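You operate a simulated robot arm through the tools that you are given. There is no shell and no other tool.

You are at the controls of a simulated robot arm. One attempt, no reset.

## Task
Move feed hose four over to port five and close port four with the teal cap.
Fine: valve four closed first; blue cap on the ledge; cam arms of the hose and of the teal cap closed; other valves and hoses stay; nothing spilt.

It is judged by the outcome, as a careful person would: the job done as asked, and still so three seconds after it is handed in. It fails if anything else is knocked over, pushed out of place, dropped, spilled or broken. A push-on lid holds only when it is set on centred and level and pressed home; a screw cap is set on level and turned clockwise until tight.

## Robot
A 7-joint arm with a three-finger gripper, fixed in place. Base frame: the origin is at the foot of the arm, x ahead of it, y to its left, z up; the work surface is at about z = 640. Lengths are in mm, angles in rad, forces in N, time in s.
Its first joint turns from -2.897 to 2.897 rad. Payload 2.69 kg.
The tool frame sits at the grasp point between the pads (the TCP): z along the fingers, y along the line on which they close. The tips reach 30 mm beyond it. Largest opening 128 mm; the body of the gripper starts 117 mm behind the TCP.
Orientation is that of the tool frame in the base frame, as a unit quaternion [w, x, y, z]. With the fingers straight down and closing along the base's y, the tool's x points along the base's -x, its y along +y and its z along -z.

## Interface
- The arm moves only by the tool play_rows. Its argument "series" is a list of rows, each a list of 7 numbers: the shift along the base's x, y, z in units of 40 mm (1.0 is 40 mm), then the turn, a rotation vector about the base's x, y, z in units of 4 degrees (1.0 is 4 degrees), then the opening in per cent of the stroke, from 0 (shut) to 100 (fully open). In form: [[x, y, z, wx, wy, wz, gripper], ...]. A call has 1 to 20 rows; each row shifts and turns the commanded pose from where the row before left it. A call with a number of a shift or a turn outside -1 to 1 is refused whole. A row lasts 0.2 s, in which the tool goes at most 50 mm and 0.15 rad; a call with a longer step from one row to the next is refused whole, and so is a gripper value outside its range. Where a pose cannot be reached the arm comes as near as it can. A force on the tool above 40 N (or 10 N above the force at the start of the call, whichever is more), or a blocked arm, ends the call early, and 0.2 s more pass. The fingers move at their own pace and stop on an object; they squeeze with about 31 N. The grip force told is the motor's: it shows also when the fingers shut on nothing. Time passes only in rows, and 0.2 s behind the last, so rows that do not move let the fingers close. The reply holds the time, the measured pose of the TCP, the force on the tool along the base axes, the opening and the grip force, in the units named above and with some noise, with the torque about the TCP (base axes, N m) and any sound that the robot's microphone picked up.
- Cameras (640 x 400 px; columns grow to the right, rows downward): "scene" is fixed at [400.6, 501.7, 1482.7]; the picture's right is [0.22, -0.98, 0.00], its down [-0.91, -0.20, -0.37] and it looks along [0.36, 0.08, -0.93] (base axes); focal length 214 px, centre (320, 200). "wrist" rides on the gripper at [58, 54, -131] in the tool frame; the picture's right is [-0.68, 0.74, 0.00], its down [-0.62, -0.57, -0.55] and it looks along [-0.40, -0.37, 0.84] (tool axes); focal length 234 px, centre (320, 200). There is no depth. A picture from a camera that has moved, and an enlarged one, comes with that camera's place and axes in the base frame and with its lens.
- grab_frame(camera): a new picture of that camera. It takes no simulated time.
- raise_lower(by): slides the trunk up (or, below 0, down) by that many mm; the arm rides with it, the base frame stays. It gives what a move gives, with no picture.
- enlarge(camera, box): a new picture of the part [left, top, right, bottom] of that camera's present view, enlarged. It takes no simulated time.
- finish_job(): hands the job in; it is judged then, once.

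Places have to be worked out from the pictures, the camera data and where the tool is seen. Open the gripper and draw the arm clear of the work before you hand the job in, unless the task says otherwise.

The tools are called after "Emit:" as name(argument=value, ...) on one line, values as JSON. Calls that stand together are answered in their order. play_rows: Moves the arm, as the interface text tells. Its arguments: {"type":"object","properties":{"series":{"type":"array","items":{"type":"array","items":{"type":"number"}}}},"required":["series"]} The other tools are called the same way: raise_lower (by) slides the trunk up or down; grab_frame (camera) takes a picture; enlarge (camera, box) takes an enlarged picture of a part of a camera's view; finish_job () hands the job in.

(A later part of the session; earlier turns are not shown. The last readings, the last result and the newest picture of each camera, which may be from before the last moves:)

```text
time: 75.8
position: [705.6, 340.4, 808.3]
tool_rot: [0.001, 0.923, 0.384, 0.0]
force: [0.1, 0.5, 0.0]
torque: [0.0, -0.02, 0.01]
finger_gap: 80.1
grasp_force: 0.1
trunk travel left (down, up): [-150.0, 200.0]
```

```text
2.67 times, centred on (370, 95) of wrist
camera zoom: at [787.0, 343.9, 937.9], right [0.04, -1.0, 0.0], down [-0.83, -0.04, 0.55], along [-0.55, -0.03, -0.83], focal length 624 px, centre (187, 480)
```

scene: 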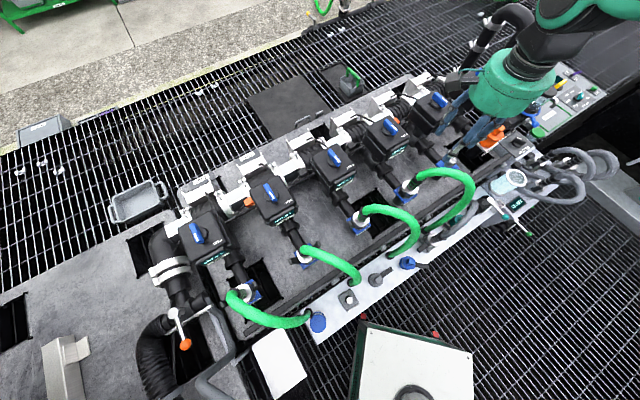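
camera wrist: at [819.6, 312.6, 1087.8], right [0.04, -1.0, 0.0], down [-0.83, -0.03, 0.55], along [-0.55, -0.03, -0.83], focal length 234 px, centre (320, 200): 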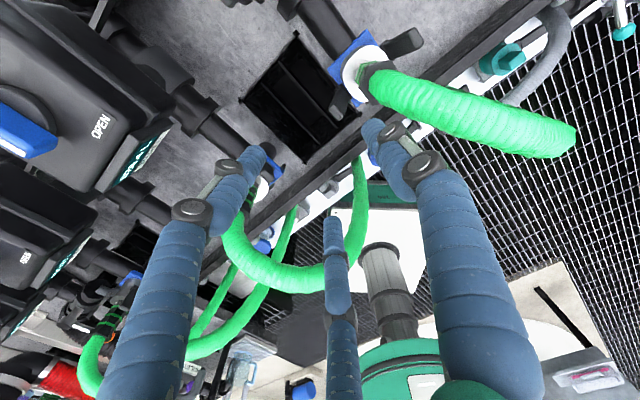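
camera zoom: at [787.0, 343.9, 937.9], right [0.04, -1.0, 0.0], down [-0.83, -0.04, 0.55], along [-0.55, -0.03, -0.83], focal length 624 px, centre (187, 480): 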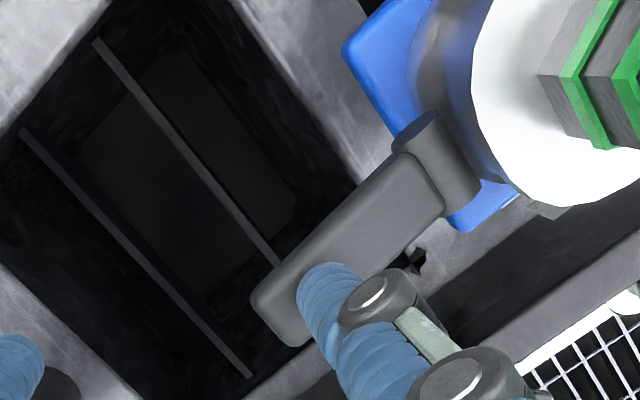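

The -row arm of hose four is now open (tip about (730, 315, 764)). I rise and go round to the other side; a 60° turn brings a second finger into hooking position for the +row arm.

Emit:
play_rows(series=[[0, 0, 0.6, 0, 0, 0, 62.5], [0, 0, 1, 0, 0, 0, 62.5], [0, 0, 1, 0, 0, 0, 62.5], [0, 0, 1, 0, 0, 0, 62.5], [0, 0, 1, 0, 0, 0, 62.5], [0, 0, 0.4, 0, 0, 0, 62.5]])

Emit:
play_rows(series=[[0.237, -0.237, 0, 0, 0, 1, 62.5], [0.237, -0.237, 0, 0, 0, 1, 62.5], [0.237, -0.237, 0, 0, 0, 1, 62.5], [0.237, -0.237, 0, 0, 0, 1, 62.5], [0.237, -0.237, 0, 0, 0, 1, 62.5], [0.237, -0.237, 0, 0, 0, 1, 62.5], [0.237, -0.237, 0, 0, 0, 1, 62.5], [0.237, -0.237, 0, 0, 0, 1, 62.5], [0.237, -0.237, 0, 0, 0, 1, 62.5], [0.237, -0.237, 0, 0, 0, 1, 62.5], [0.237, -0.237, 0, 0, 0, 1, 62.5], [0.237, -0.237, 0, 0, 0, 1, 62.5], [0.237, -0.237, 0, 0, 0, 1, 62.5], [0.237, -0.237, 0, 0, 0, 1, 62.5], [0.237, -0.237, 0, 0, 0, 1, 62.5], [0, 0, 0, 0, 0, 0, 62.5]])

Emit:
grab_frame(camera="wrist")

Emit:
enlarge(camera="scene", box=[370, 110, 480, 215])

```text
time: 77.2
position: [704.4, 341.4, 1009.0]
tool_rot: [0.001, 0.923, 0.384, -0.002]
force: [-0.2, 0.2, -0.6]
torque: [0.03, -0.01, -0.01]
finger_gap: 80.1
grasp_force: 0.0
trunk travel left (down, up): [-150.0, 200.0]
```

```text
time: 80.5
position: [847.9, 198.0, 1008.9]
tool_rot: [0.001, 0.608, 0.794, -0.001]
force: [0.5, 0.4, 0.7]
torque: [0.01, 0.01, -0.01]
finger_gap: 80.0
grasp_force: 0.1
trunk travel left (down, up): [-150.0, 200.0]
```

```text
taken
camera wrist: at [886.6, 269.1, 1138.6], right [0.89, -0.46, 0.0], down [-0.39, -0.74, 0.55], along [-0.25, -0.49, -0.83], focal length 234 px, centre (320, 200)
```

wrist: 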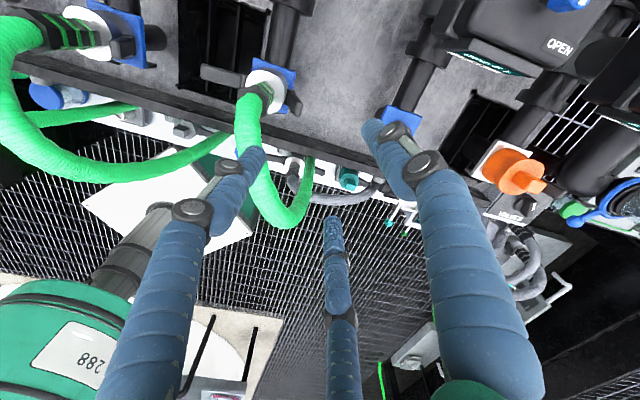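

```text
3.81 times, centred on (425, 162) of scene
camera zoom: at [400.6, 501.7, 1482.7], right [0.22, -0.98, 0.0], down [-0.91, -0.2, -0.37], along [0.36, 0.08, -0.93], focal length 817 px, centre (-80, 343)
```

zoom: 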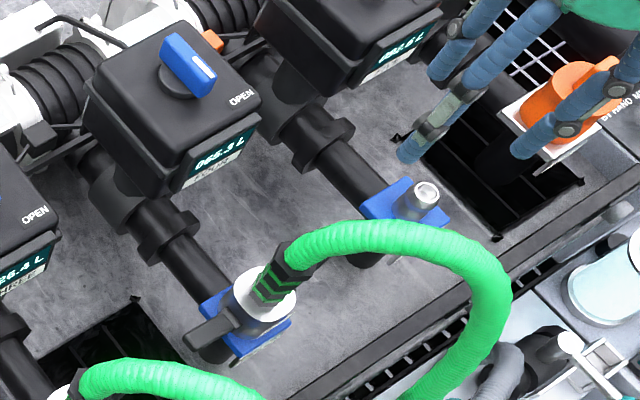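

The -row arm is visibly out flat now. I enlarge to see the remaining arm and the hooking finger.

Emit:
enlarge(camera="wrist", box=[190, 40, 330, 180])

```text
2.86 times, centred on (260, 110) of wrist
camera zoom: at [886.6, 269.1, 1138.6], right [0.89, -0.46, 0.0], down [-0.39, -0.74, 0.55], along [-0.25, -0.49, -0.83], focal length 669 px, centre (491, 457)
```

zoom: 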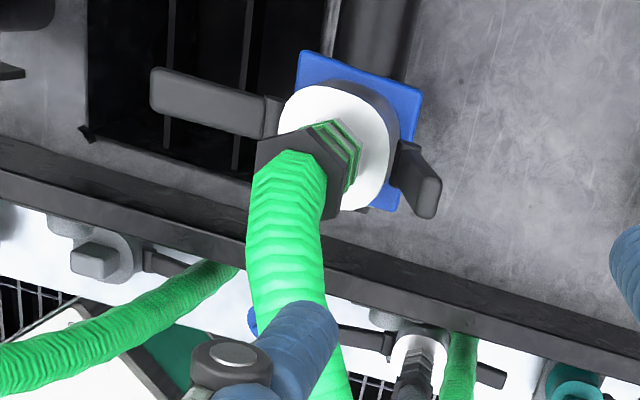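

The hooking finger's tip is near (819, 232); I want it around (818, 237), between arm and tail but clear of the hose. I shift slightly and descend part-way to check.

Emit:
play_rows(series=[[-0.04, 0.12, -0.5, 0, 0, 0, 62.5], [0, 0, -0.9, 0, 0, 0, 62.5], [0, 0, -0.9, 0, 0, 0, 62.5], [0, 0, -0.7, 0, 0, 0, 62.5], [0, 0, 0, 0, 0, 0, 62.5]])

Emit:
enlarge(camera="wrist", box=[180, 40, 340, 200])

Emit:
enlarge(camera="scene", box=[380, 150, 460, 215])

```text
time: 81.8
position: [848.0, 202.9, 889.3]
tool_rot: [0.002, 0.607, 0.794, -0.001]
force: [1.0, -0.2, 0.0]
torque: [-0.02, 0.0, -0.02]
finger_gap: 79.9
grasp_force: 0.0
trunk travel left (down, up): [-150.0, 200.0]
```

```text
2.50 times, centred on (260, 120) of wrist
camera zoom: at [885.2, 274.4, 1019.0], right [0.89, -0.46, 0.0], down [-0.39, -0.74, 0.55], along [-0.25, -0.49, -0.83], focal length 585 px, centre (470, 400)
```

zoom: 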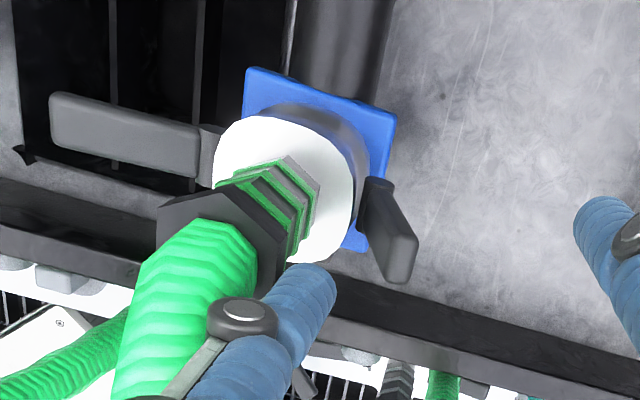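

```text
6.15 times, centred on (420, 182) of scene
camera zoom: at [400.6, 501.7, 1482.7], right [0.22, -0.98, 0.0], down [-0.91, -0.2, -0.37], along [0.36, 0.08, -0.93], focal length 1320 px, centre (-295, 308)
```

zoom: 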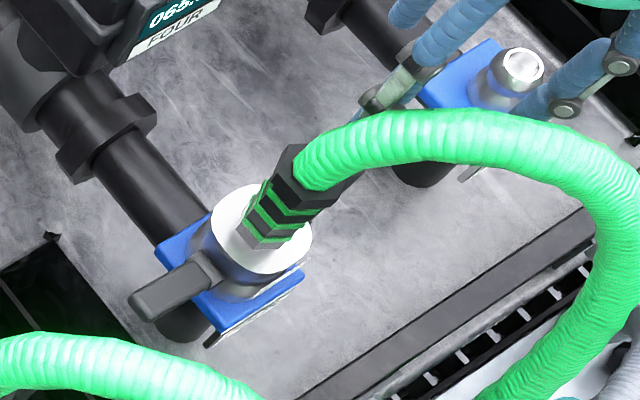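

The finger is between the collar and the arm. I shift 3 mm outward and lower it into the slot.

Emit:
play_rows(series=[[0.05, -0.05, -0.3, 0, 0, 0, 62.5], [0, 0, -0.3, 0, 0, 0, 62.5], [0, 0, -0.3, 0, 0, 0, 62.5], [0, 0, -0.2, 0, 0, 0, 62.5], [0, 0, -0.2, 0, 0, 0, 62.5], [0, 0, -0.2, 0, 0, 0, 62.5], [0, 0, 0, 0, 0, 0, 62.5]])

Emit:
enlarge(camera="wrist", box=[180, 40, 340, 200])

```text
time: 83.3
position: [847.9, 201.4, 829.3]
tool_rot: [0.002, 0.609, 0.793, -0.001]
force: [-1.2, 0.5, -0.1]
torque: [0.01, 0.05, 0.03]
finger_gap: 80.0
grasp_force: 0.0
trunk travel left (down, up): [-150.0, 200.0]
```

```text
2.50 times, centred on (260, 120) of wrist
camera zoom: at [886.3, 272.7, 958.7], right [0.89, -0.46, 0.0], down [-0.39, -0.74, 0.55], along [-0.25, -0.49, -0.83], focal length 585 px, centre (470, 400)
```

zoom: 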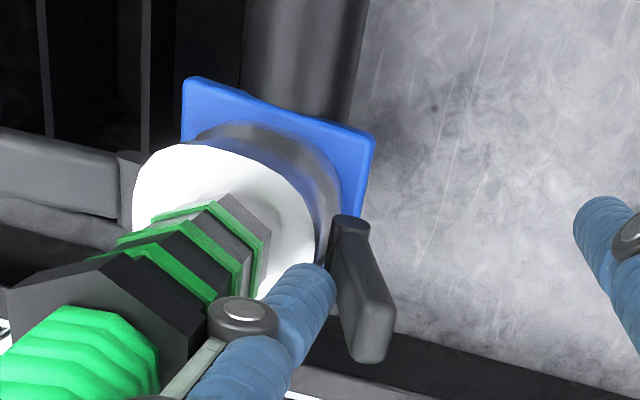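

The finger is in the slot without contact. I pull outward along the row to swing this arm open.

Emit:
play_rows(series=[[0.1, -0.1, 0, 0, 0, 0, 62.5], [0.1, -0.1, 0, 0, 0, 0, 62.5], [0.1, -0.1, 0, 0, 0, 0, 62.5], [0.1, -0.1, 0, 0, 0, 0, 62.5], [0.1, -0.1, -0.05, 0, 0, 0, 62.5], [0, 0, 0, 0, 0, 0, 62.5]])

Emit:
enlarge(camera="wrist", box=[180, 40, 340, 200])

Emit:
enlarge(camera="scene", box=[380, 150, 460, 215])

```text
time: 84.8
position: [868.6, 182.4, 827.0]
tool_rot: [0.002, 0.607, 0.794, -0.002]
force: [-0.6, 0.4, -0.2]
torque: [-0.01, 0.03, -0.01]
finger_gap: 80.0
grasp_force: 0.0
trunk travel left (down, up): [-150.0, 200.0]
```

```text
2.50 times, centred on (260, 120) of wrist
camera zoom: at [906.9, 252.8, 956.1], right [0.89, -0.46, 0.0], down [-0.39, -0.74, 0.55], along [-0.25, -0.49, -0.83], focal length 585 px, centre (470, 400)
```

zoom: 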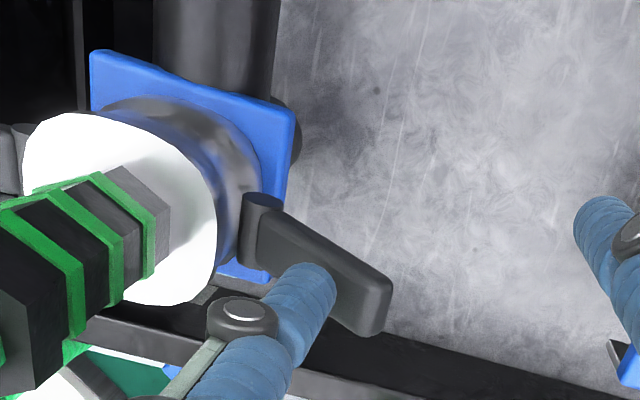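

```text
6.15 times, centred on (420, 182) of scene
camera zoom: at [400.6, 501.7, 1482.7], right [0.22, -0.98, 0.0], down [-0.91, -0.2, -0.37], along [0.36, 0.08, -0.93], focal length 1320 px, centre (-295, 308)
```

zoom: 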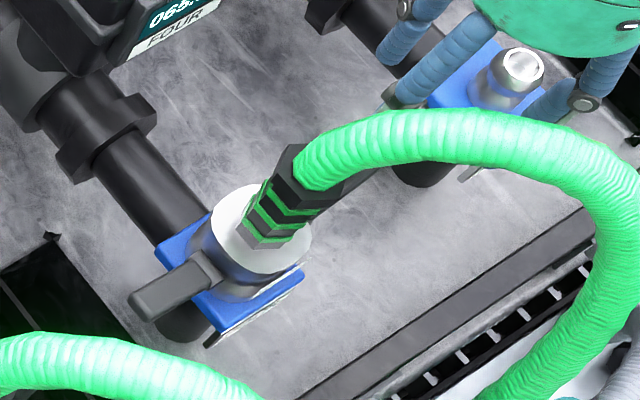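

It opens the same way. I continue outward and a little down.

Emit:
play_rows(series=[[0.1, -0.1, -0.1, 0, 0, 0, 62.5], [0.1, -0.1, -0.15, 0, 0, 0, 62.5], [0.06, -0.06, -0.15, 0, 0, 0, 62.5], [0, 0, 0, 0, 0, 0, 62.5]])

Emit:
enlarge(camera="wrist", box=[180, 40, 340, 200])

Emit:
enlarge(camera="scene", box=[380, 150, 460, 215])

```text
time: 85.8
position: [879.2, 171.7, 811.8]
tool_rot: [0.001, 0.608, 0.794, -0.001]
force: [-1.0, -0.7, -0.5]
torque: [0.0, -0.01, 0.01]
finger_gap: 79.6
grasp_force: 0.1
trunk travel left (down, up): [-150.0, 200.0]
```

```text
2.50 times, centred on (260, 120) of wrist
camera zoom: at [917.1, 242.4, 940.9], right [0.89, -0.46, 0.0], down [-0.39, -0.74, 0.55], along [-0.25, -0.49, -0.83], focal length 585 px, centre (470, 400)
```

zoom: 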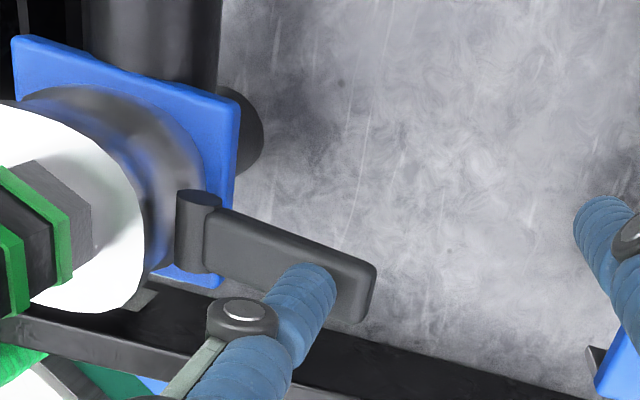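

```text
6.15 times, centred on (420, 182) of scene
camera zoom: at [400.6, 501.7, 1482.7], right [0.22, -0.98, 0.0], down [-0.91, -0.2, -0.37], along [0.36, 0.08, -0.93], focal length 1320 px, centre (-295, 308)
```

zoom: 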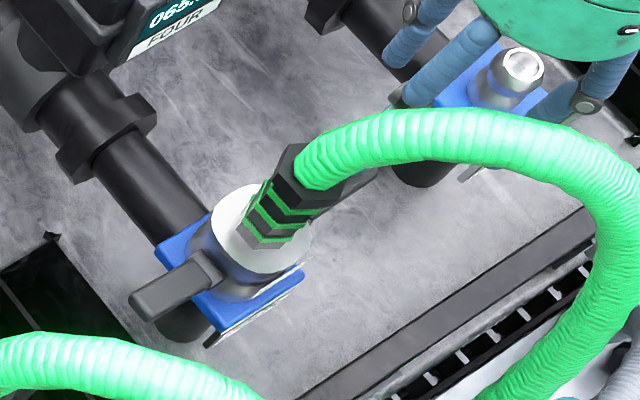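

Both arms of hose four are now open and the coupler is still seated on its stub. I rise, then move over its axis with the fingers arranged so the hose leaves between two of them.

Emit:
play_rows(series=[[0, 0, 0.6, 0, 0, 0, 62.5], [0, 0, 1, 0, 0, 0, 62.5], [0, 0, 1, 0, 0, 0, 62.5], [0, 0, 1, 0, 0, 0, 62.5], [0, 0, 1, 0, 0, 0, 62.5], [0, 0, 0.4, 0, 0, 0, 62.5], [-0.243, 0.228, 0, 0, 0, -0.97, 62.5], [-0.243, 0.228, 0, 0, 0, -0.97, 62.5], [-0.243, 0.228, 0, 0, 0, -0.97, 62.5], [-0.243, 0.228, 0, 0, 0, -0.97, 62.5], [-0.243, 0.228, 0, 0, 0, -0.97, 62.5], [-0.243, 0.228, 0, 0, 0, -0.97, 62.5], [-0.243, 0.228, 0, 0, 0, -0.97, 62.5], [-0.243, 0.228, 0, 0, 0, -0.97, 62.5], [-0.243, 0.228, 0, 0, 0, -0.97, 62.5], [0, 0, 0, 0, 0, 0, 62.5]])

Emit:
grab_frame(camera="wrist")

Emit:
enlarge(camera="wrist", box=[240, 50, 400, 200])

Emit:
enlarge(camera="scene", box=[370, 110, 480, 215])

```text
time: 89.2
position: [792.4, 252.9, 1010.3]
tool_rot: [0.002, 0.819, 0.574, -0.001]
force: [0.6, -0.1, 0.1]
torque: [0.0, -0.01, 0.03]
finger_gap: 80.1
grasp_force: 0.2
trunk travel left (down, up): [-150.0, 200.0]
```

```text
taken
camera wrist: at [863.1, 290.8, 1140.5], right [0.46, -0.89, 0.0], down [-0.74, -0.38, 0.55], along [-0.49, -0.26, -0.83], focal length 234 px, centre (320, 200)
```

wrist: 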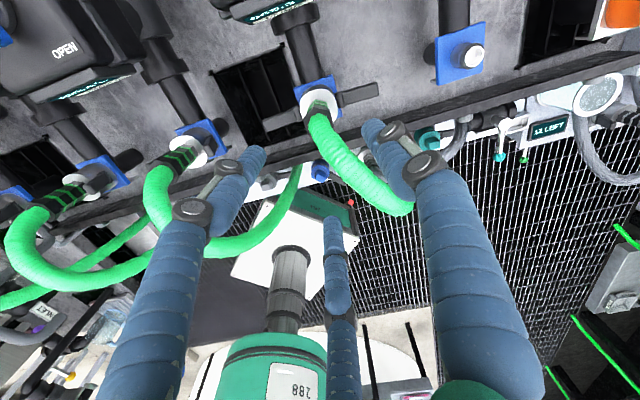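

```text
2.67 times, centred on (320, 125) of wrist
camera zoom: at [863.1, 290.8, 1140.5], right [0.46, -0.89, 0.0], down [-0.74, -0.38, 0.55], along [-0.49, -0.26, -0.83], focal length 624 px, centre (320, 400)
```

zoom: 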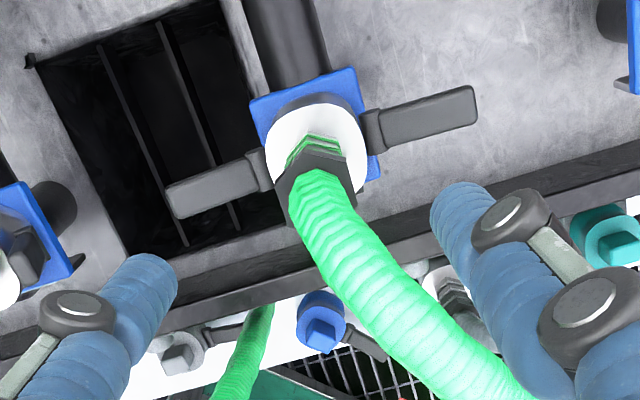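

```text
3.81 times, centred on (425, 162) of scene
camera zoom: at [400.6, 501.7, 1482.7], right [0.22, -0.98, 0.0], down [-0.91, -0.2, -0.37], along [0.36, 0.08, -0.93], focal length 817 px, centre (-80, 343)
```

zoom: 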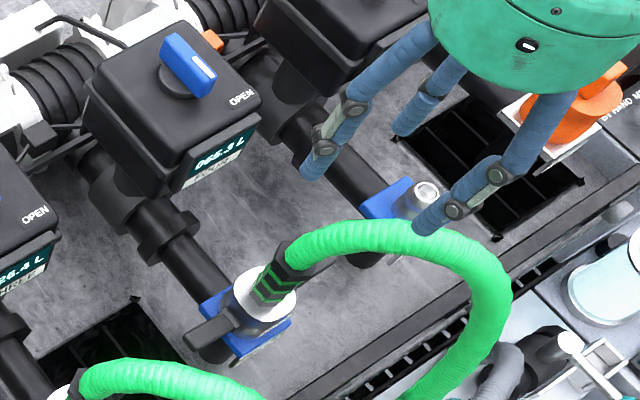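

Both arms lie open and the coupler sits straight; its axis is near (794, 254.5). I descend around the hex collar with the fingers open, stopping above for a check.

Emit:
play_rows(series=[[0.04, 0.04, -0.5, 0, 0, 0, 62.5], [0, 0, -0.9, 0, 0, 0, 62.5], [0, 0, -0.9, 0, 0, 0, 62.5], [0, 0, -0.9, 0, 0, 0, 62.5], [0, 0, -0.5, 0, 0, 0, 62.5], [0, 0, 0, 0, 0, 0, 62.5]])

Emit:
grab_frame(camera="wrist")

Emit:
enlarge(camera="scene", box=[375, 140, 455, 215])

```text
time: 90.5
position: [794.3, 253.8, 864.1]
tool_rot: [0.001, 0.818, 0.575, -0.002]
force: [0.5, -0.6, -0.2]
torque: [-0.02, 0.03, -0.01]
finger_gap: 80.2
grasp_force: 0.1
trunk travel left (down, up): [-150.0, 200.0]
```

```text
taken
camera wrist: at [866.4, 291.9, 992.5], right [0.46, -0.89, 0.0], down [-0.74, -0.39, 0.55], along [-0.49, -0.26, -0.83], focal length 234 px, centre (320, 200)
```

wrist: 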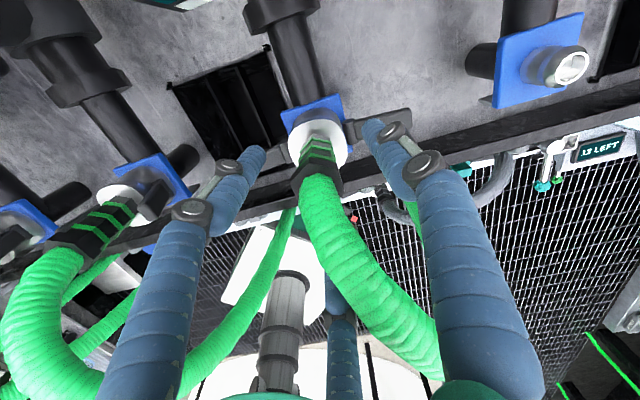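

```text
5.33 times, centred on (415, 178) of scene
camera zoom: at [400.6, 501.7, 1482.7], right [0.22, -0.98, 0.0], down [-0.91, -0.2, -0.37], along [0.36, 0.08, -0.93], focal length 1144 px, centre (-187, 320)
```

zoom: 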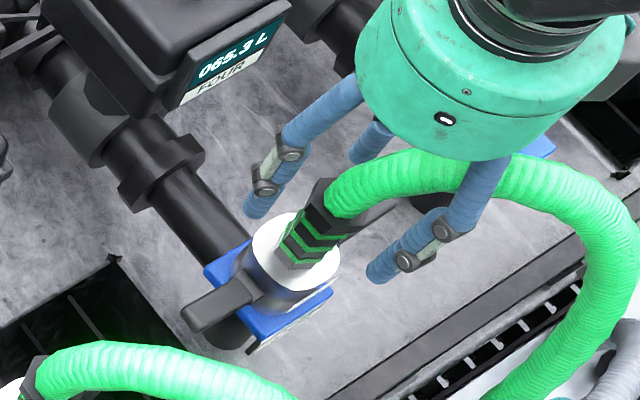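

The hose passes cleanly between two fingers beneath the palm. I descend another 26 mm so the collar is at pad height, then close gently.

Emit:
play_rows(series=[[0, 0, -0.35, 0, 0, 0, 62.5], [0, 0, -0.3, 0, 0, 0, 62.5], [0, 0, 0, 0, 0, 0, 62.5]])

Emit:
grab_frame(camera="wrist")

Emit:
enlarge(camera="scene", box=[375, 140, 455, 215])

```text
time: 91.3
position: [792.7, 255.4, 837.1]
tool_rot: [0.002, 0.818, 0.575, -0.002]
force: [0.4, 0.5, -0.1]
torque: [0.01, 0.03, 0.04]
finger_gap: 80.0
grasp_force: 0.0
trunk travel left (down, up): [-150.0, 200.0]
```

```text
taken
camera wrist: at [865.8, 293.1, 966.3], right [0.46, -0.89, 0.0], down [-0.74, -0.39, 0.55], along [-0.49, -0.26, -0.83], focal length 234 px, centre (320, 200)
```

wrist: 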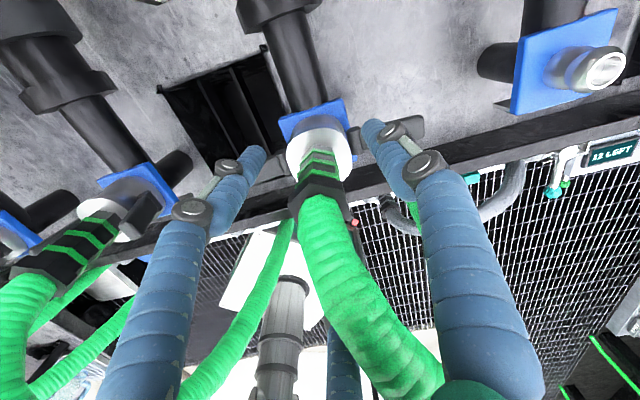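

```text
5.33 times, centred on (415, 178) of scene
camera zoom: at [400.6, 501.7, 1482.7], right [0.22, -0.98, 0.0], down [-0.91, -0.2, -0.37], along [0.36, 0.08, -0.93], focal length 1144 px, centre (-187, 320)
```

zoom: 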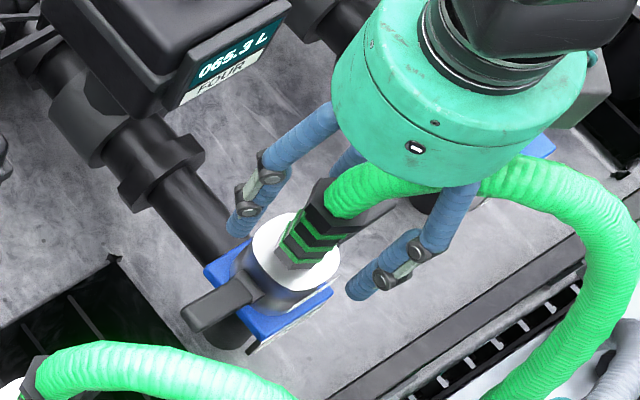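

Aligned with the collar and no contact. I close the fingers.

Emit:
play_rows(series=[[0, 0, 0, 0, 0, 0, 45], [0, 0, 0, 0, 0, 0, 30], [0, 0, 0, 0, 0, 0, 10], [0, 0, 0, 0, 0, 0, 5], [0, 0, 0, 0, 0, 0, 5]])

Emit:
grab_frame(camera="wrist")

Emit:
enlarge(camera="scene", box=[375, 140, 455, 215])

```text
time: 92.5
position: [793.6, 255.2, 837.2]
tool_rot: [0.0, 0.818, 0.575, -0.002]
force: [-0.3, -0.5, 0.1]
torque: [-0.05, 0.06, -0.02]
finger_gap: 32.4
grasp_force: 30.9
trunk travel left (down, up): [-150.0, 200.0]
```

```text
taken
camera wrist: at [865.5, 292.9, 966.6], right [0.46, -0.89, 0.0], down [-0.74, -0.39, 0.55], along [-0.49, -0.26, -0.83], focal length 234 px, centre (320, 200)
```

wrist: 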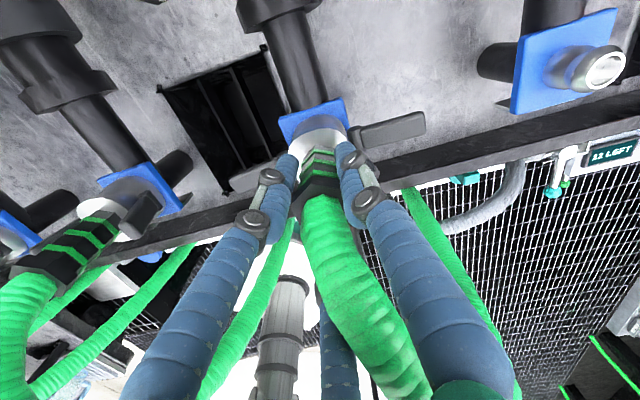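

```text
5.33 times, centred on (415, 178) of scene
camera zoom: at [400.6, 501.7, 1482.7], right [0.22, -0.98, 0.0], down [-0.91, -0.2, -0.37], along [0.36, 0.08, -0.93], focal length 1144 px, centre (-187, 320)
```

zoom: 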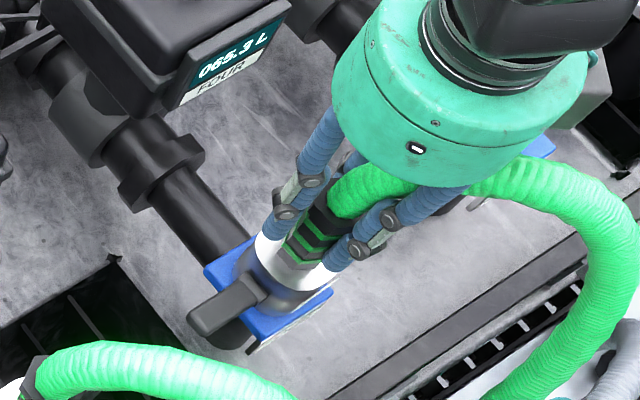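

The collar is held (gap 32.4 mm, 31 N). I lift slowly and watch the force and whether the coupler comes off the stub level.

Emit:
play_rows(series=[[0, 0, 0.1, 0, 0, 0, 0], [0, 0, 0.2, 0, 0, 0, 0], [0, 0, 0.2, 0, 0, 0, 0], [0, 0, 0, 0, 0, 0, 0]])

Emit:
enlarge(camera="scene", box=[375, 140, 455, 215])

Emit:
enlarge(camera="wrist", box=[250, 80, 400, 220])

```text
time: 93.5
position: [792.5, 256.6, 855.8]
tool_rot: [0.001, 0.818, 0.575, -0.001]
force: [-0.3, -0.6, -2.5]
torque: [0.02, -0.04, 0.02]
finger_gap: 32.8
grasp_force: 31.2
trunk travel left (down, up): [-150.0, 200.0]
```

```text
5.33 times, centred on (415, 178) of scene
camera zoom: at [400.6, 501.7, 1482.7], right [0.22, -0.98, 0.0], down [-0.91, -0.2, -0.37], along [0.36, 0.08, -0.93], focal length 1144 px, centre (-187, 320)
```

zoom: 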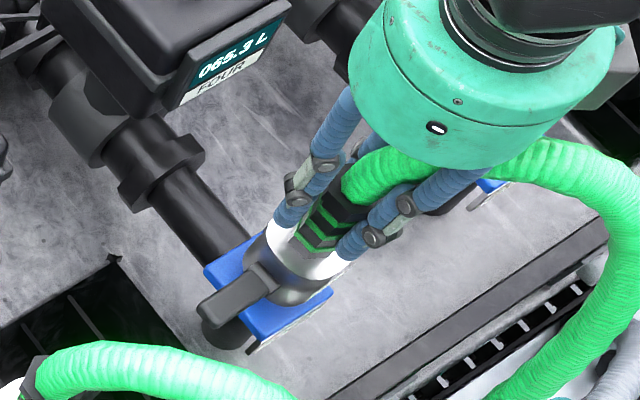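

```text
2.86 times, centred on (325, 150) of wrist
camera zoom: at [864.9, 292.7, 986.3], right [0.46, -0.89, 0.0], down [-0.74, -0.39, 0.55], along [-0.49, -0.26, -0.83], focal length 669 px, centre (306, 343)
```

zoom: 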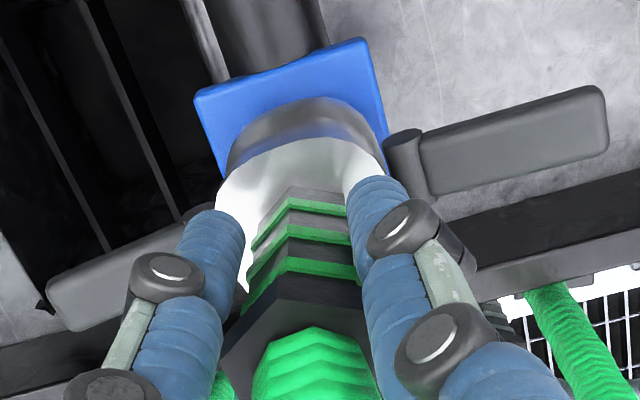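

The coupler lifts freely and level with hardly any load. I continue to lift until it is clear of the stub.

Emit:
play_rows(series=[[0, 0, 0.3, 0, 0, 0, 0], [0, 0, 0.4, 0, 0, 0, 0], [0, 0, 0.4, 0, 0, 0, 0], [0, 0, 0.4, 0, 0, 0, 0], [0, 0, 0.3, 0, 0, 0, 0], [0, 0, 0, 0, 0, 0, 0]])

Emit:
enlarge(camera="scene", box=[375, 130, 475, 225])

Emit:
grab_frame(camera="wrist")

```text
time: 95.0
position: [792.2, 255.8, 928.5]
tool_rot: [0.001, 0.818, 0.575, -0.002]
force: [-0.2, 0.1, -2.1]
torque: [0.05, -0.04, 0.02]
finger_gap: 33.3
grasp_force: 31.3
trunk travel left (down, up): [-150.0, 200.0]
```

```text
4.21 times, centred on (425, 178) of scene
camera zoom: at [400.6, 501.7, 1482.7], right [0.22, -0.98, 0.0], down [-0.91, -0.2, -0.37], along [0.36, 0.08, -0.93], focal length 903 px, centre (-122, 295)
```

zoom: 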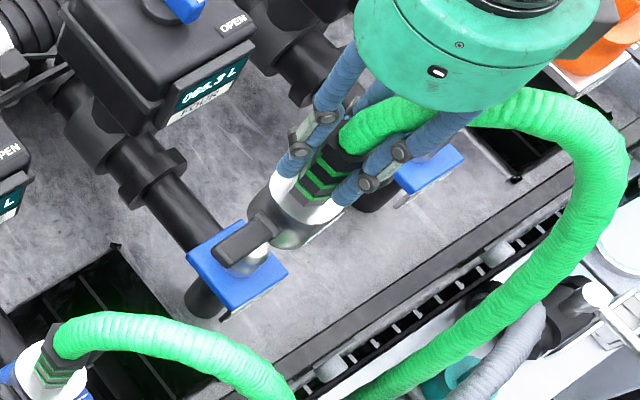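

```text
taken
camera wrist: at [865.1, 293.1, 1058.1], right [0.46, -0.89, 0.0], down [-0.74, -0.39, 0.55], along [-0.49, -0.26, -0.83], focal length 234 px, centre (320, 200)
```

wrist: 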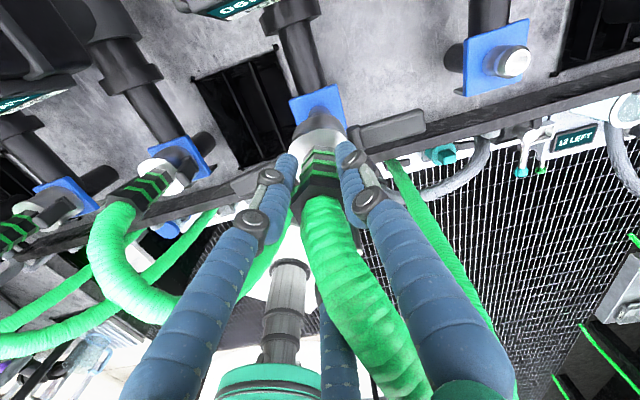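

The coupler is clear above the stub, nothing drips. I carry it along the row to above port five, slowly, watching the hose.

Emit:
play_rows(series=[[0.2, -0.2, 0, 0, 0, 0, 0], [0.35, -0.35, 0, 0, 0, 0, 0], [0.4, -0.4, 0, 0, 0, 0, 0], [0.4, -0.4, 0, 0, 0, 0, 0], [0.4, -0.4, 0, 0, 0, 0, 0], [0.4, -0.4, 0, 0, 0, 0, 0], [0, 0, 0, 0, 0, 0, 0]])

Emit:
grab_frame(camera="scene")

Emit:
grab_frame(camera="wrist")

```text
time: 96.5
position: [879.6, 168.9, 928.6]
tool_rot: [0.001, 0.818, 0.575, -0.002]
force: [0.9, -0.3, -2.5]
torque: [-0.02, 0.0, 0.01]
finger_gap: 33.7
grasp_force: 31.0
trunk travel left (down, up): [-150.0, 200.0]
```

```text
taken
```

scene: 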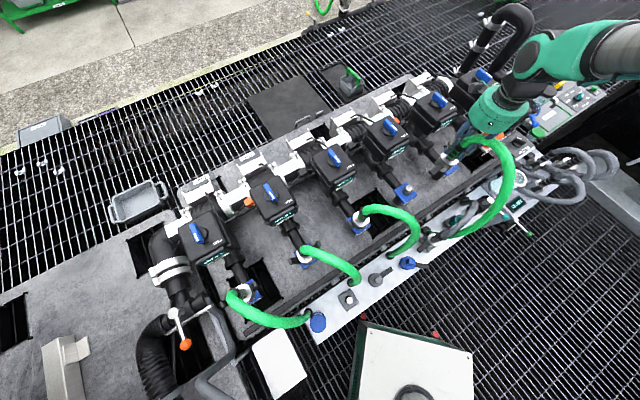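

```text
taken
camera wrist: at [951.6, 206.3, 1058.0], right [0.46, -0.89, 0.0], down [-0.74, -0.39, 0.55], along [-0.49, -0.26, -0.83], focal length 234 px, centre (320, 200)
```

wrist: 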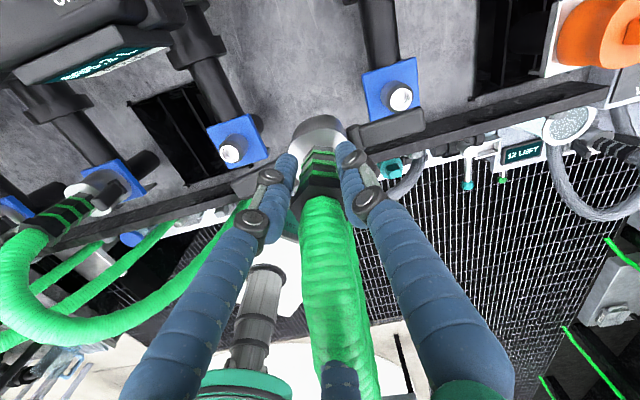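

The hose follows well with no extra load. I continue the remaining distance to port five.

Emit:
play_rows(series=[[0.35, -0.35, 0, 0, 0, 0, 0], [0.35, -0.35, 0, 0, 0, 0, 0], [0.35, -0.35, 0, 0, 0, 0, 0], [0.35, -0.35, 0, 0, 0, 0, 0], [0.34, -0.34, 0, 0, 0, 0, 0], [0, 0, 0, 0, 0, 0, 0]])

Emit:
grab_frame(camera="scene")

Emit:
grab_frame(camera="wrist")

Emit:
enlarge(camera="scene", box=[420, 110, 520, 200])

Emit:
enlarge(camera="wrist", box=[240, 60, 400, 200])

```text
time: 98.0
position: [949.3, 97.3, 928.4]
tool_rot: [0.001, 0.818, 0.575, -0.001]
force: [0.3, -0.5, -2.3]
torque: [0.04, 0.01, -0.02]
finger_gap: 33.5
grasp_force: 30.5
trunk travel left (down, up): [-150.0, 200.0]
```

```text
taken
```

scene: 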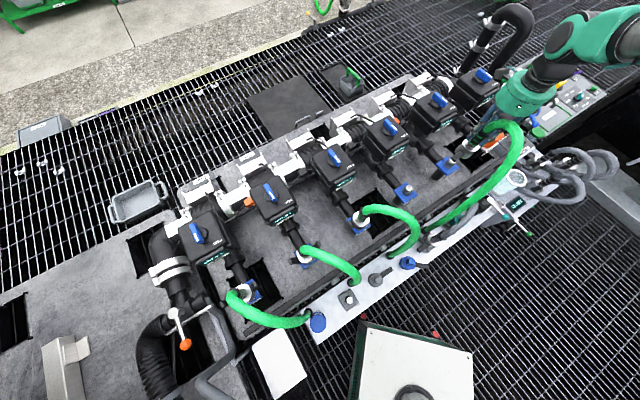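

```text
taken
camera wrist: at [1022.0, 135.4, 1057.7], right [0.46, -0.89, 0.0], down [-0.74, -0.39, 0.55], along [-0.49, -0.26, -0.83], focal length 234 px, centre (320, 200)
```

wrist: 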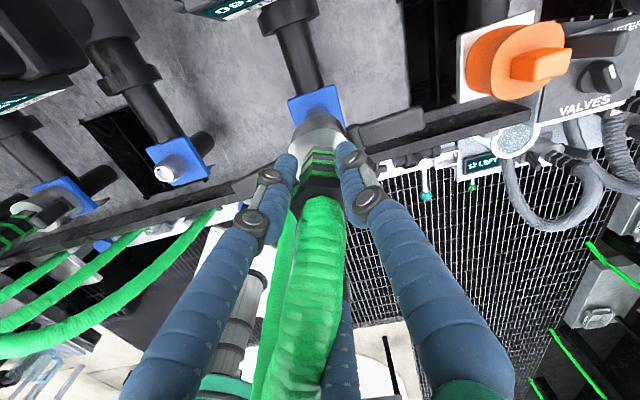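

```text
4.44 times, centred on (470, 155) of scene
camera zoom: at [400.6, 501.7, 1482.7], right [0.22, -0.98, 0.0], down [-0.91, -0.2, -0.37], along [0.36, 0.08, -0.93], focal length 953 px, centre (-347, 400)
```

zoom: 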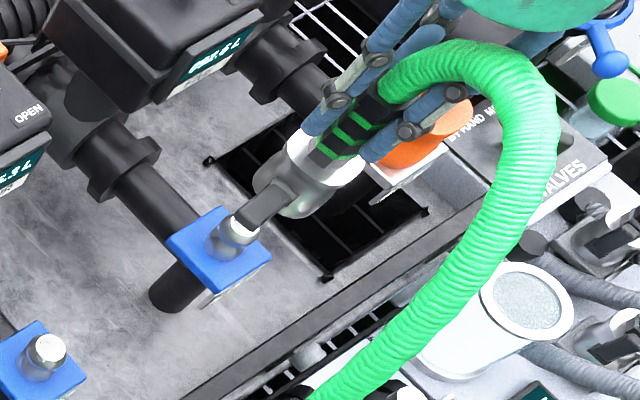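

```text
2.86 times, centred on (320, 130) of wrist
camera zoom: at [1022.0, 135.4, 1057.7], right [0.46, -0.89, 0.0], down [-0.74, -0.39, 0.55], along [-0.49, -0.26, -0.83], focal length 669 px, centre (320, 400)
```

zoom: 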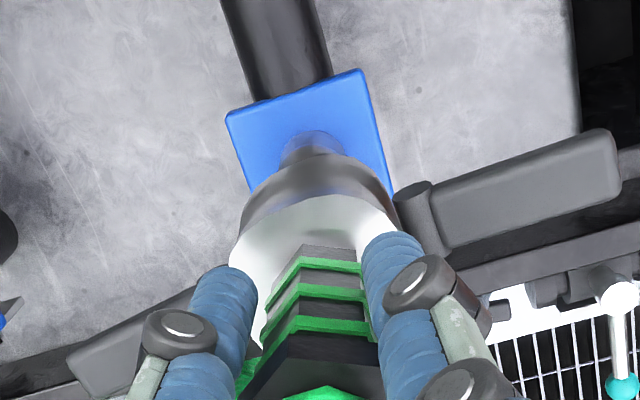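

Comparing plate positions in the wrist view with those seen over port four, the coupler is off by about 4–5 mm. I shift by (-1.7, +4.2) and re-check.

Emit:
play_rows(series=[[-0.043, 0.105, 0, 0, 0, 0, 0], [0, 0, 0, 0, 0, 0, 0]])

Emit:
enlarge(camera="wrist", box=[250, 70, 390, 170])

Emit:
enlarge(camera="scene", box=[435, 130, 485, 175])

```text
time: 98.5
position: [947.5, 102.8, 927.8]
tool_rot: [0.001, 0.818, 0.575, -0.002]
force: [-0.8, 0.6, -3.3]
torque: [-0.01, -0.01, 0.05]
finger_gap: 33.8
grasp_force: 30.3
trunk travel left (down, up): [-150.0, 200.0]
```

```text
4.00 times, centred on (320, 120) of wrist
camera zoom: at [1019.8, 140.0, 1058.0], right [0.46, -0.89, 0.0], down [-0.74, -0.39, 0.55], along [-0.49, -0.26, -0.83], focal length 937 px, centre (320, 520)
```

zoom: 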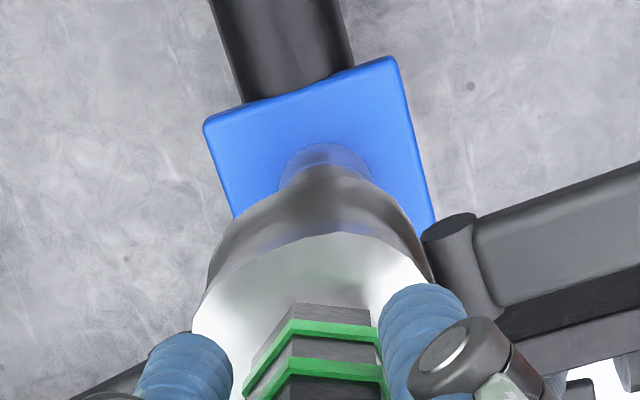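

```text
8.89 times, centred on (460, 152) of scene
camera zoom: at [400.6, 501.7, 1482.7], right [0.22, -0.98, 0.0], down [-0.91, -0.2, -0.37], along [0.36, 0.08, -0.93], focal length 1906 px, centre (-924, 622)
```

zoom: 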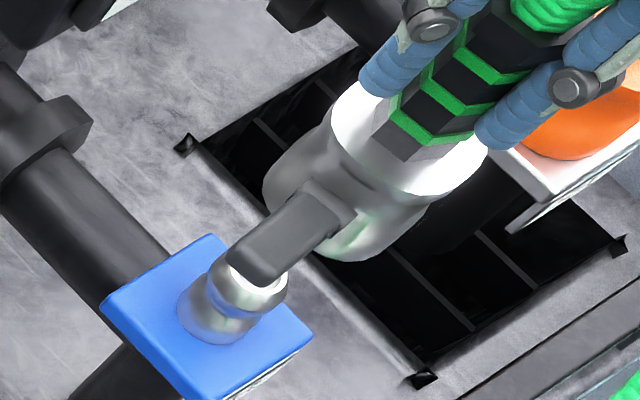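

Slightly overshot; I shift back about 2.4 mm along the picture's right, then start lowering carefully while monitoring side forces.

Emit:
play_rows(series=[[0.028, -0.053, 0, 0, 0, 0, 0], [0, 0, -0.3, 0, 0, 0, 0], [0, 0, -0.3, 0, 0, 0, 0], [0, 0, 0, 0, 0, 0, 0]])

Emit:
enlarge(camera="wrist", box=[250, 70, 390, 170])

Emit:
enlarge(camera="scene", box=[435, 130, 485, 175])

```text
time: 99.5
position: [948.7, 100.1, 904.1]
tool_rot: [0.001, 0.819, 0.574, -0.001]
force: [-0.3, 1.1, -3.7]
torque: [0.01, 0.0, 0.02]
finger_gap: 33.5
grasp_force: 31.2
trunk travel left (down, up): [-150.0, 200.0]
```

```text
4.00 times, centred on (320, 120) of wrist
camera zoom: at [1021.0, 138.8, 1033.7], right [0.46, -0.89, 0.0], down [-0.74, -0.39, 0.55], along [-0.49, -0.26, -0.83], focal length 937 px, centre (320, 520)
```

zoom: 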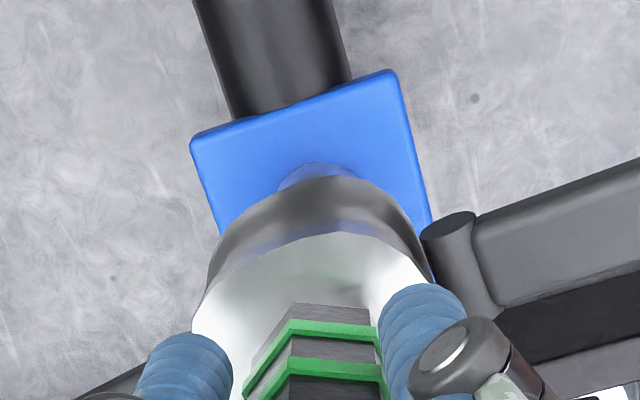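

```text
8.89 times, centred on (460, 152) of scene
camera zoom: at [400.6, 501.7, 1482.7], right [0.22, -0.98, 0.0], down [-0.91, -0.2, -0.37], along [0.36, 0.08, -0.93], focal length 1906 px, centre (-924, 622)
```

zoom: 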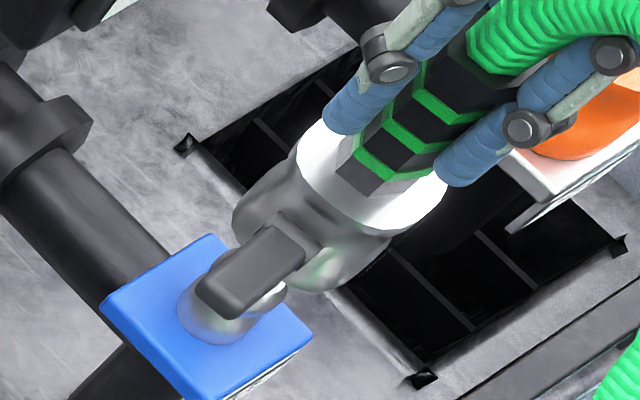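

The stub and the coupler now line up (stub at u = 318, coupler at 317, offsets under 1 mm compared with port four). I lower further in small steps so the mouth goes over the stub.

Emit:
play_rows(series=[[0, 0, -0.2, 0, 0, 0, 0], [0, 0, -0.2, 0, 0, 0, 0], [0, 0, -0.2, 0, 0, 0, 0], [0, 0, -0.2, 0, 0, 0, 0], [0, 0, 0, 0, 0, 0, 0]])

Emit:
enlarge(camera="wrist", box=[250, 70, 390, 170])

Emit:
enlarge(camera="scene", box=[435, 130, 485, 175])

```text
time: 100.8
position: [947.8, 100.5, 873.4]
tool_rot: [0.0, 0.818, 0.575, -0.001]
force: [0.2, 0.0, -2.9]
torque: [0.02, 0.01, 0.01]
finger_gap: 33.6
grasp_force: 30.9
trunk travel left (down, up): [-150.0, 200.0]
```

```text
4.00 times, centred on (320, 120) of wrist
camera zoom: at [1020.9, 138.2, 1002.5], right [0.46, -0.89, 0.0], down [-0.74, -0.39, 0.55], along [-0.49, -0.26, -0.83], focal length 937 px, centre (320, 520)
```

zoom: 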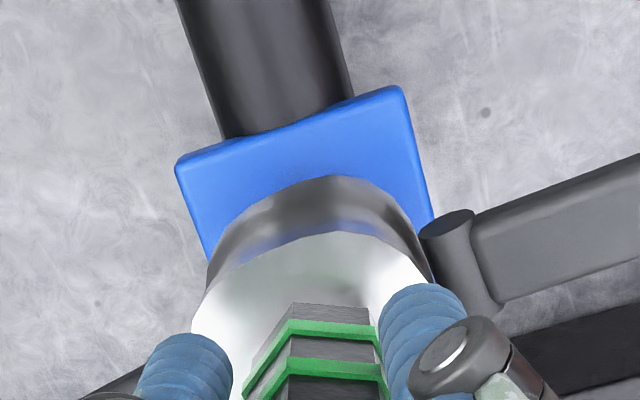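

```text
8.89 times, centred on (460, 152) of scene
camera zoom: at [400.6, 501.7, 1482.7], right [0.22, -0.98, 0.0], down [-0.91, -0.2, -0.37], along [0.36, 0.08, -0.93], focal length 1906 px, centre (-924, 622)
```

zoom: 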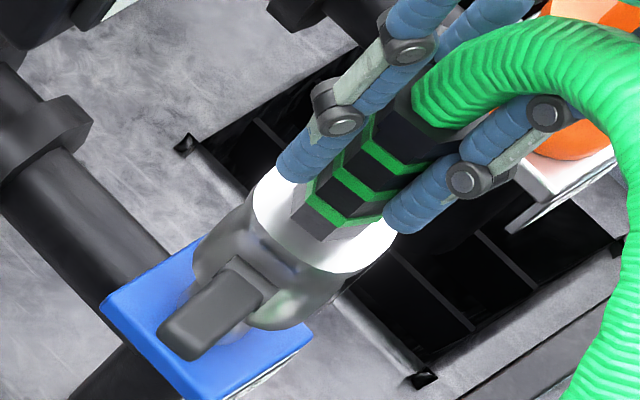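

The mouth has gone over the stub with no side force. I lower the rest of the way to the seat height.

Emit:
play_rows(series=[[0, 0, -0.2, 0, 0, 0, 0], [0, 0, -0.2, 0, 0, 0, 0], [0, 0, -0.2, 0, 0, 0, 0], [0, 0, -0.1, 0, 0, 0, 0], [0, 0, -0.1, 0, 0, 0, 0], [0, 0, 0, 0, 0, 0, 0]])

Emit:
enlarge(camera="scene", box=[435, 130, 485, 175])

```text
time: 102.2
position: [947.6, 101.2, 840.0]
tool_rot: [0.001, 0.819, 0.574, -0.001]
force: [-0.2, 0.4, -2.1]
torque: [-0.01, 0.03, 0.0]
finger_gap: 33.8
grasp_force: 31.4
trunk travel left (down, up): [-150.0, 200.0]
```

```text
8.89 times, centred on (460, 152) of scene
camera zoom: at [400.6, 501.7, 1482.7], right [0.22, -0.98, 0.0], down [-0.91, -0.2, -0.37], along [0.36, 0.08, -0.93], focal length 1906 px, centre (-924, 622)
```

zoom: 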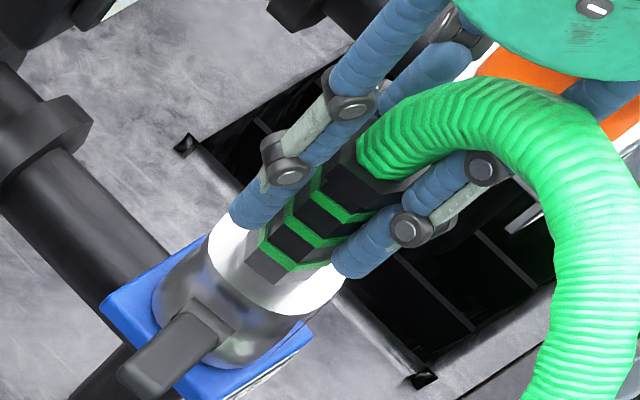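

Nearly seated. I keep lowering by 2 mm steps until the plate is felt.

Emit:
play_rows(series=[[0, 0, -0.06, 0, 0, 0, 0], [0, 0, -0.06, 0, 0, 0, 0], [0, 0, -0.06, 0, 0, 0, 0], [0, 0, -0.06, 0, 0, 0, 0], [0, 0, 0, 0, 0, 0, 0]])

```text
time: 103.3
position: [949.2, 100.9, 835.9]
tool_rot: [0.003, 0.818, 0.575, 0.0]
force: [3.0, 0.4, 28.0]
torque: [0.04, 0.17, -0.34]
finger_gap: 34.4
grasp_force: 30.9
trunk travel left (down, up): [-150.0, 200.0]
```

Seated with 28 N of downward press at z = 836, matching the seat height at port four. I check how the hose lies relative to the fingers before releasing.

Emit:
grab_frame(camera="wrist")

Emit:
enlarge(camera="scene", box=[430, 100, 540, 220])

```text
taken
camera wrist: at [1021.2, 138.6, 964.9], right [0.46, -0.89, 0.01], down [-0.74, -0.39, 0.55], along [-0.48, -0.26, -0.84], focal length 234 px, centre (320, 200)
```

wrist: 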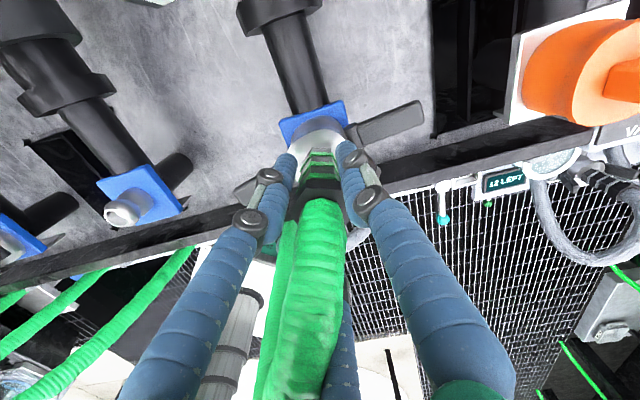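

```text
3.33 times, centred on (485, 160) of scene
camera zoom: at [400.6, 501.7, 1482.7], right [0.22, -0.98, 0.0], down [-0.91, -0.2, -0.37], along [0.36, 0.08, -0.93], focal length 715 px, centre (-230, 333)
```

zoom: 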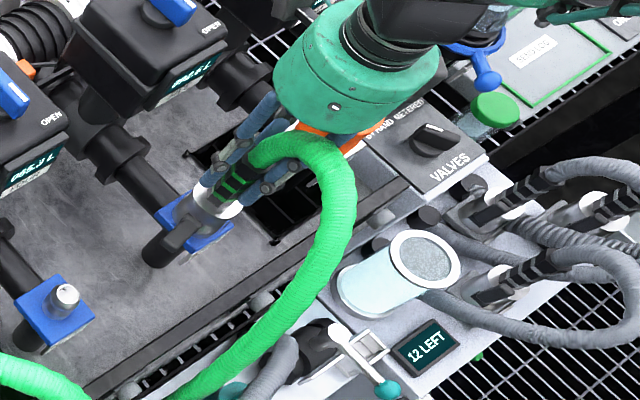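

The hose leaves between two fingers but close to one. I release slightly, then rotate the open hand 40° around the collar so the hose sits mid-gap before rising.

Emit:
play_rows(series=[[0, 0, 0.04, 0, 0, 0, 0], [0, 0, 0, 0, 0, 0, 35], [0, 0, 0, 0, 0, 0, 45], [0, 0, 0, 0, 0, 0, 45]])

Emit:
grab_frame(camera="wrist")

Emit:
enlarge(camera="scene", box=[430, 120, 500, 190])

```text
time: 104.3
position: [948.7, 101.4, 832.4]
tool_rot: [0.003, 0.818, 0.575, -0.002]
force: [0.5, 0.0, -0.2]
torque: [0.01, -0.01, 0.01]
finger_gap: 57.8
grasp_force: 0.2
trunk travel left (down, up): [-150.0, 200.0]
```

```text
taken
camera wrist: at [1020.3, 138.5, 961.6], right [0.46, -0.89, 0.0], down [-0.74, -0.39, 0.55], along [-0.49, -0.26, -0.83], focal length 234 px, centre (320, 200)
```

wrist: 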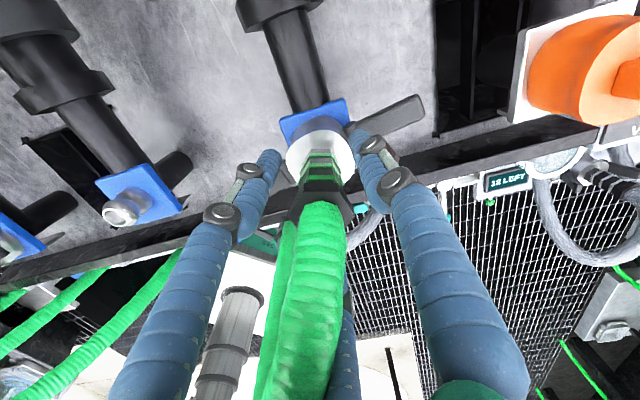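

```text
5.71 times, centred on (465, 155) of scene
camera zoom: at [400.6, 501.7, 1482.7], right [0.22, -0.98, 0.0], down [-0.91, -0.2, -0.37], along [0.36, 0.08, -0.93], focal length 1226 px, centre (-509, 457)
```

zoom: 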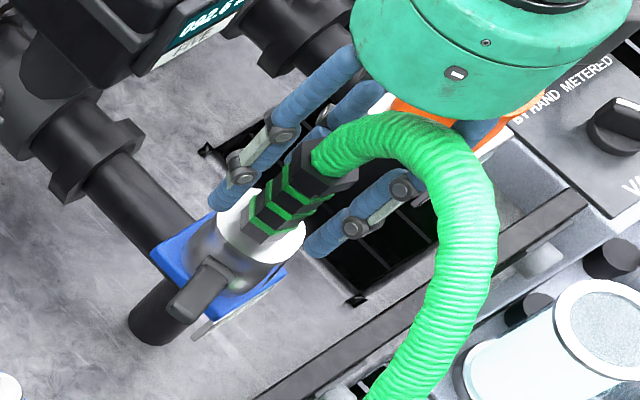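

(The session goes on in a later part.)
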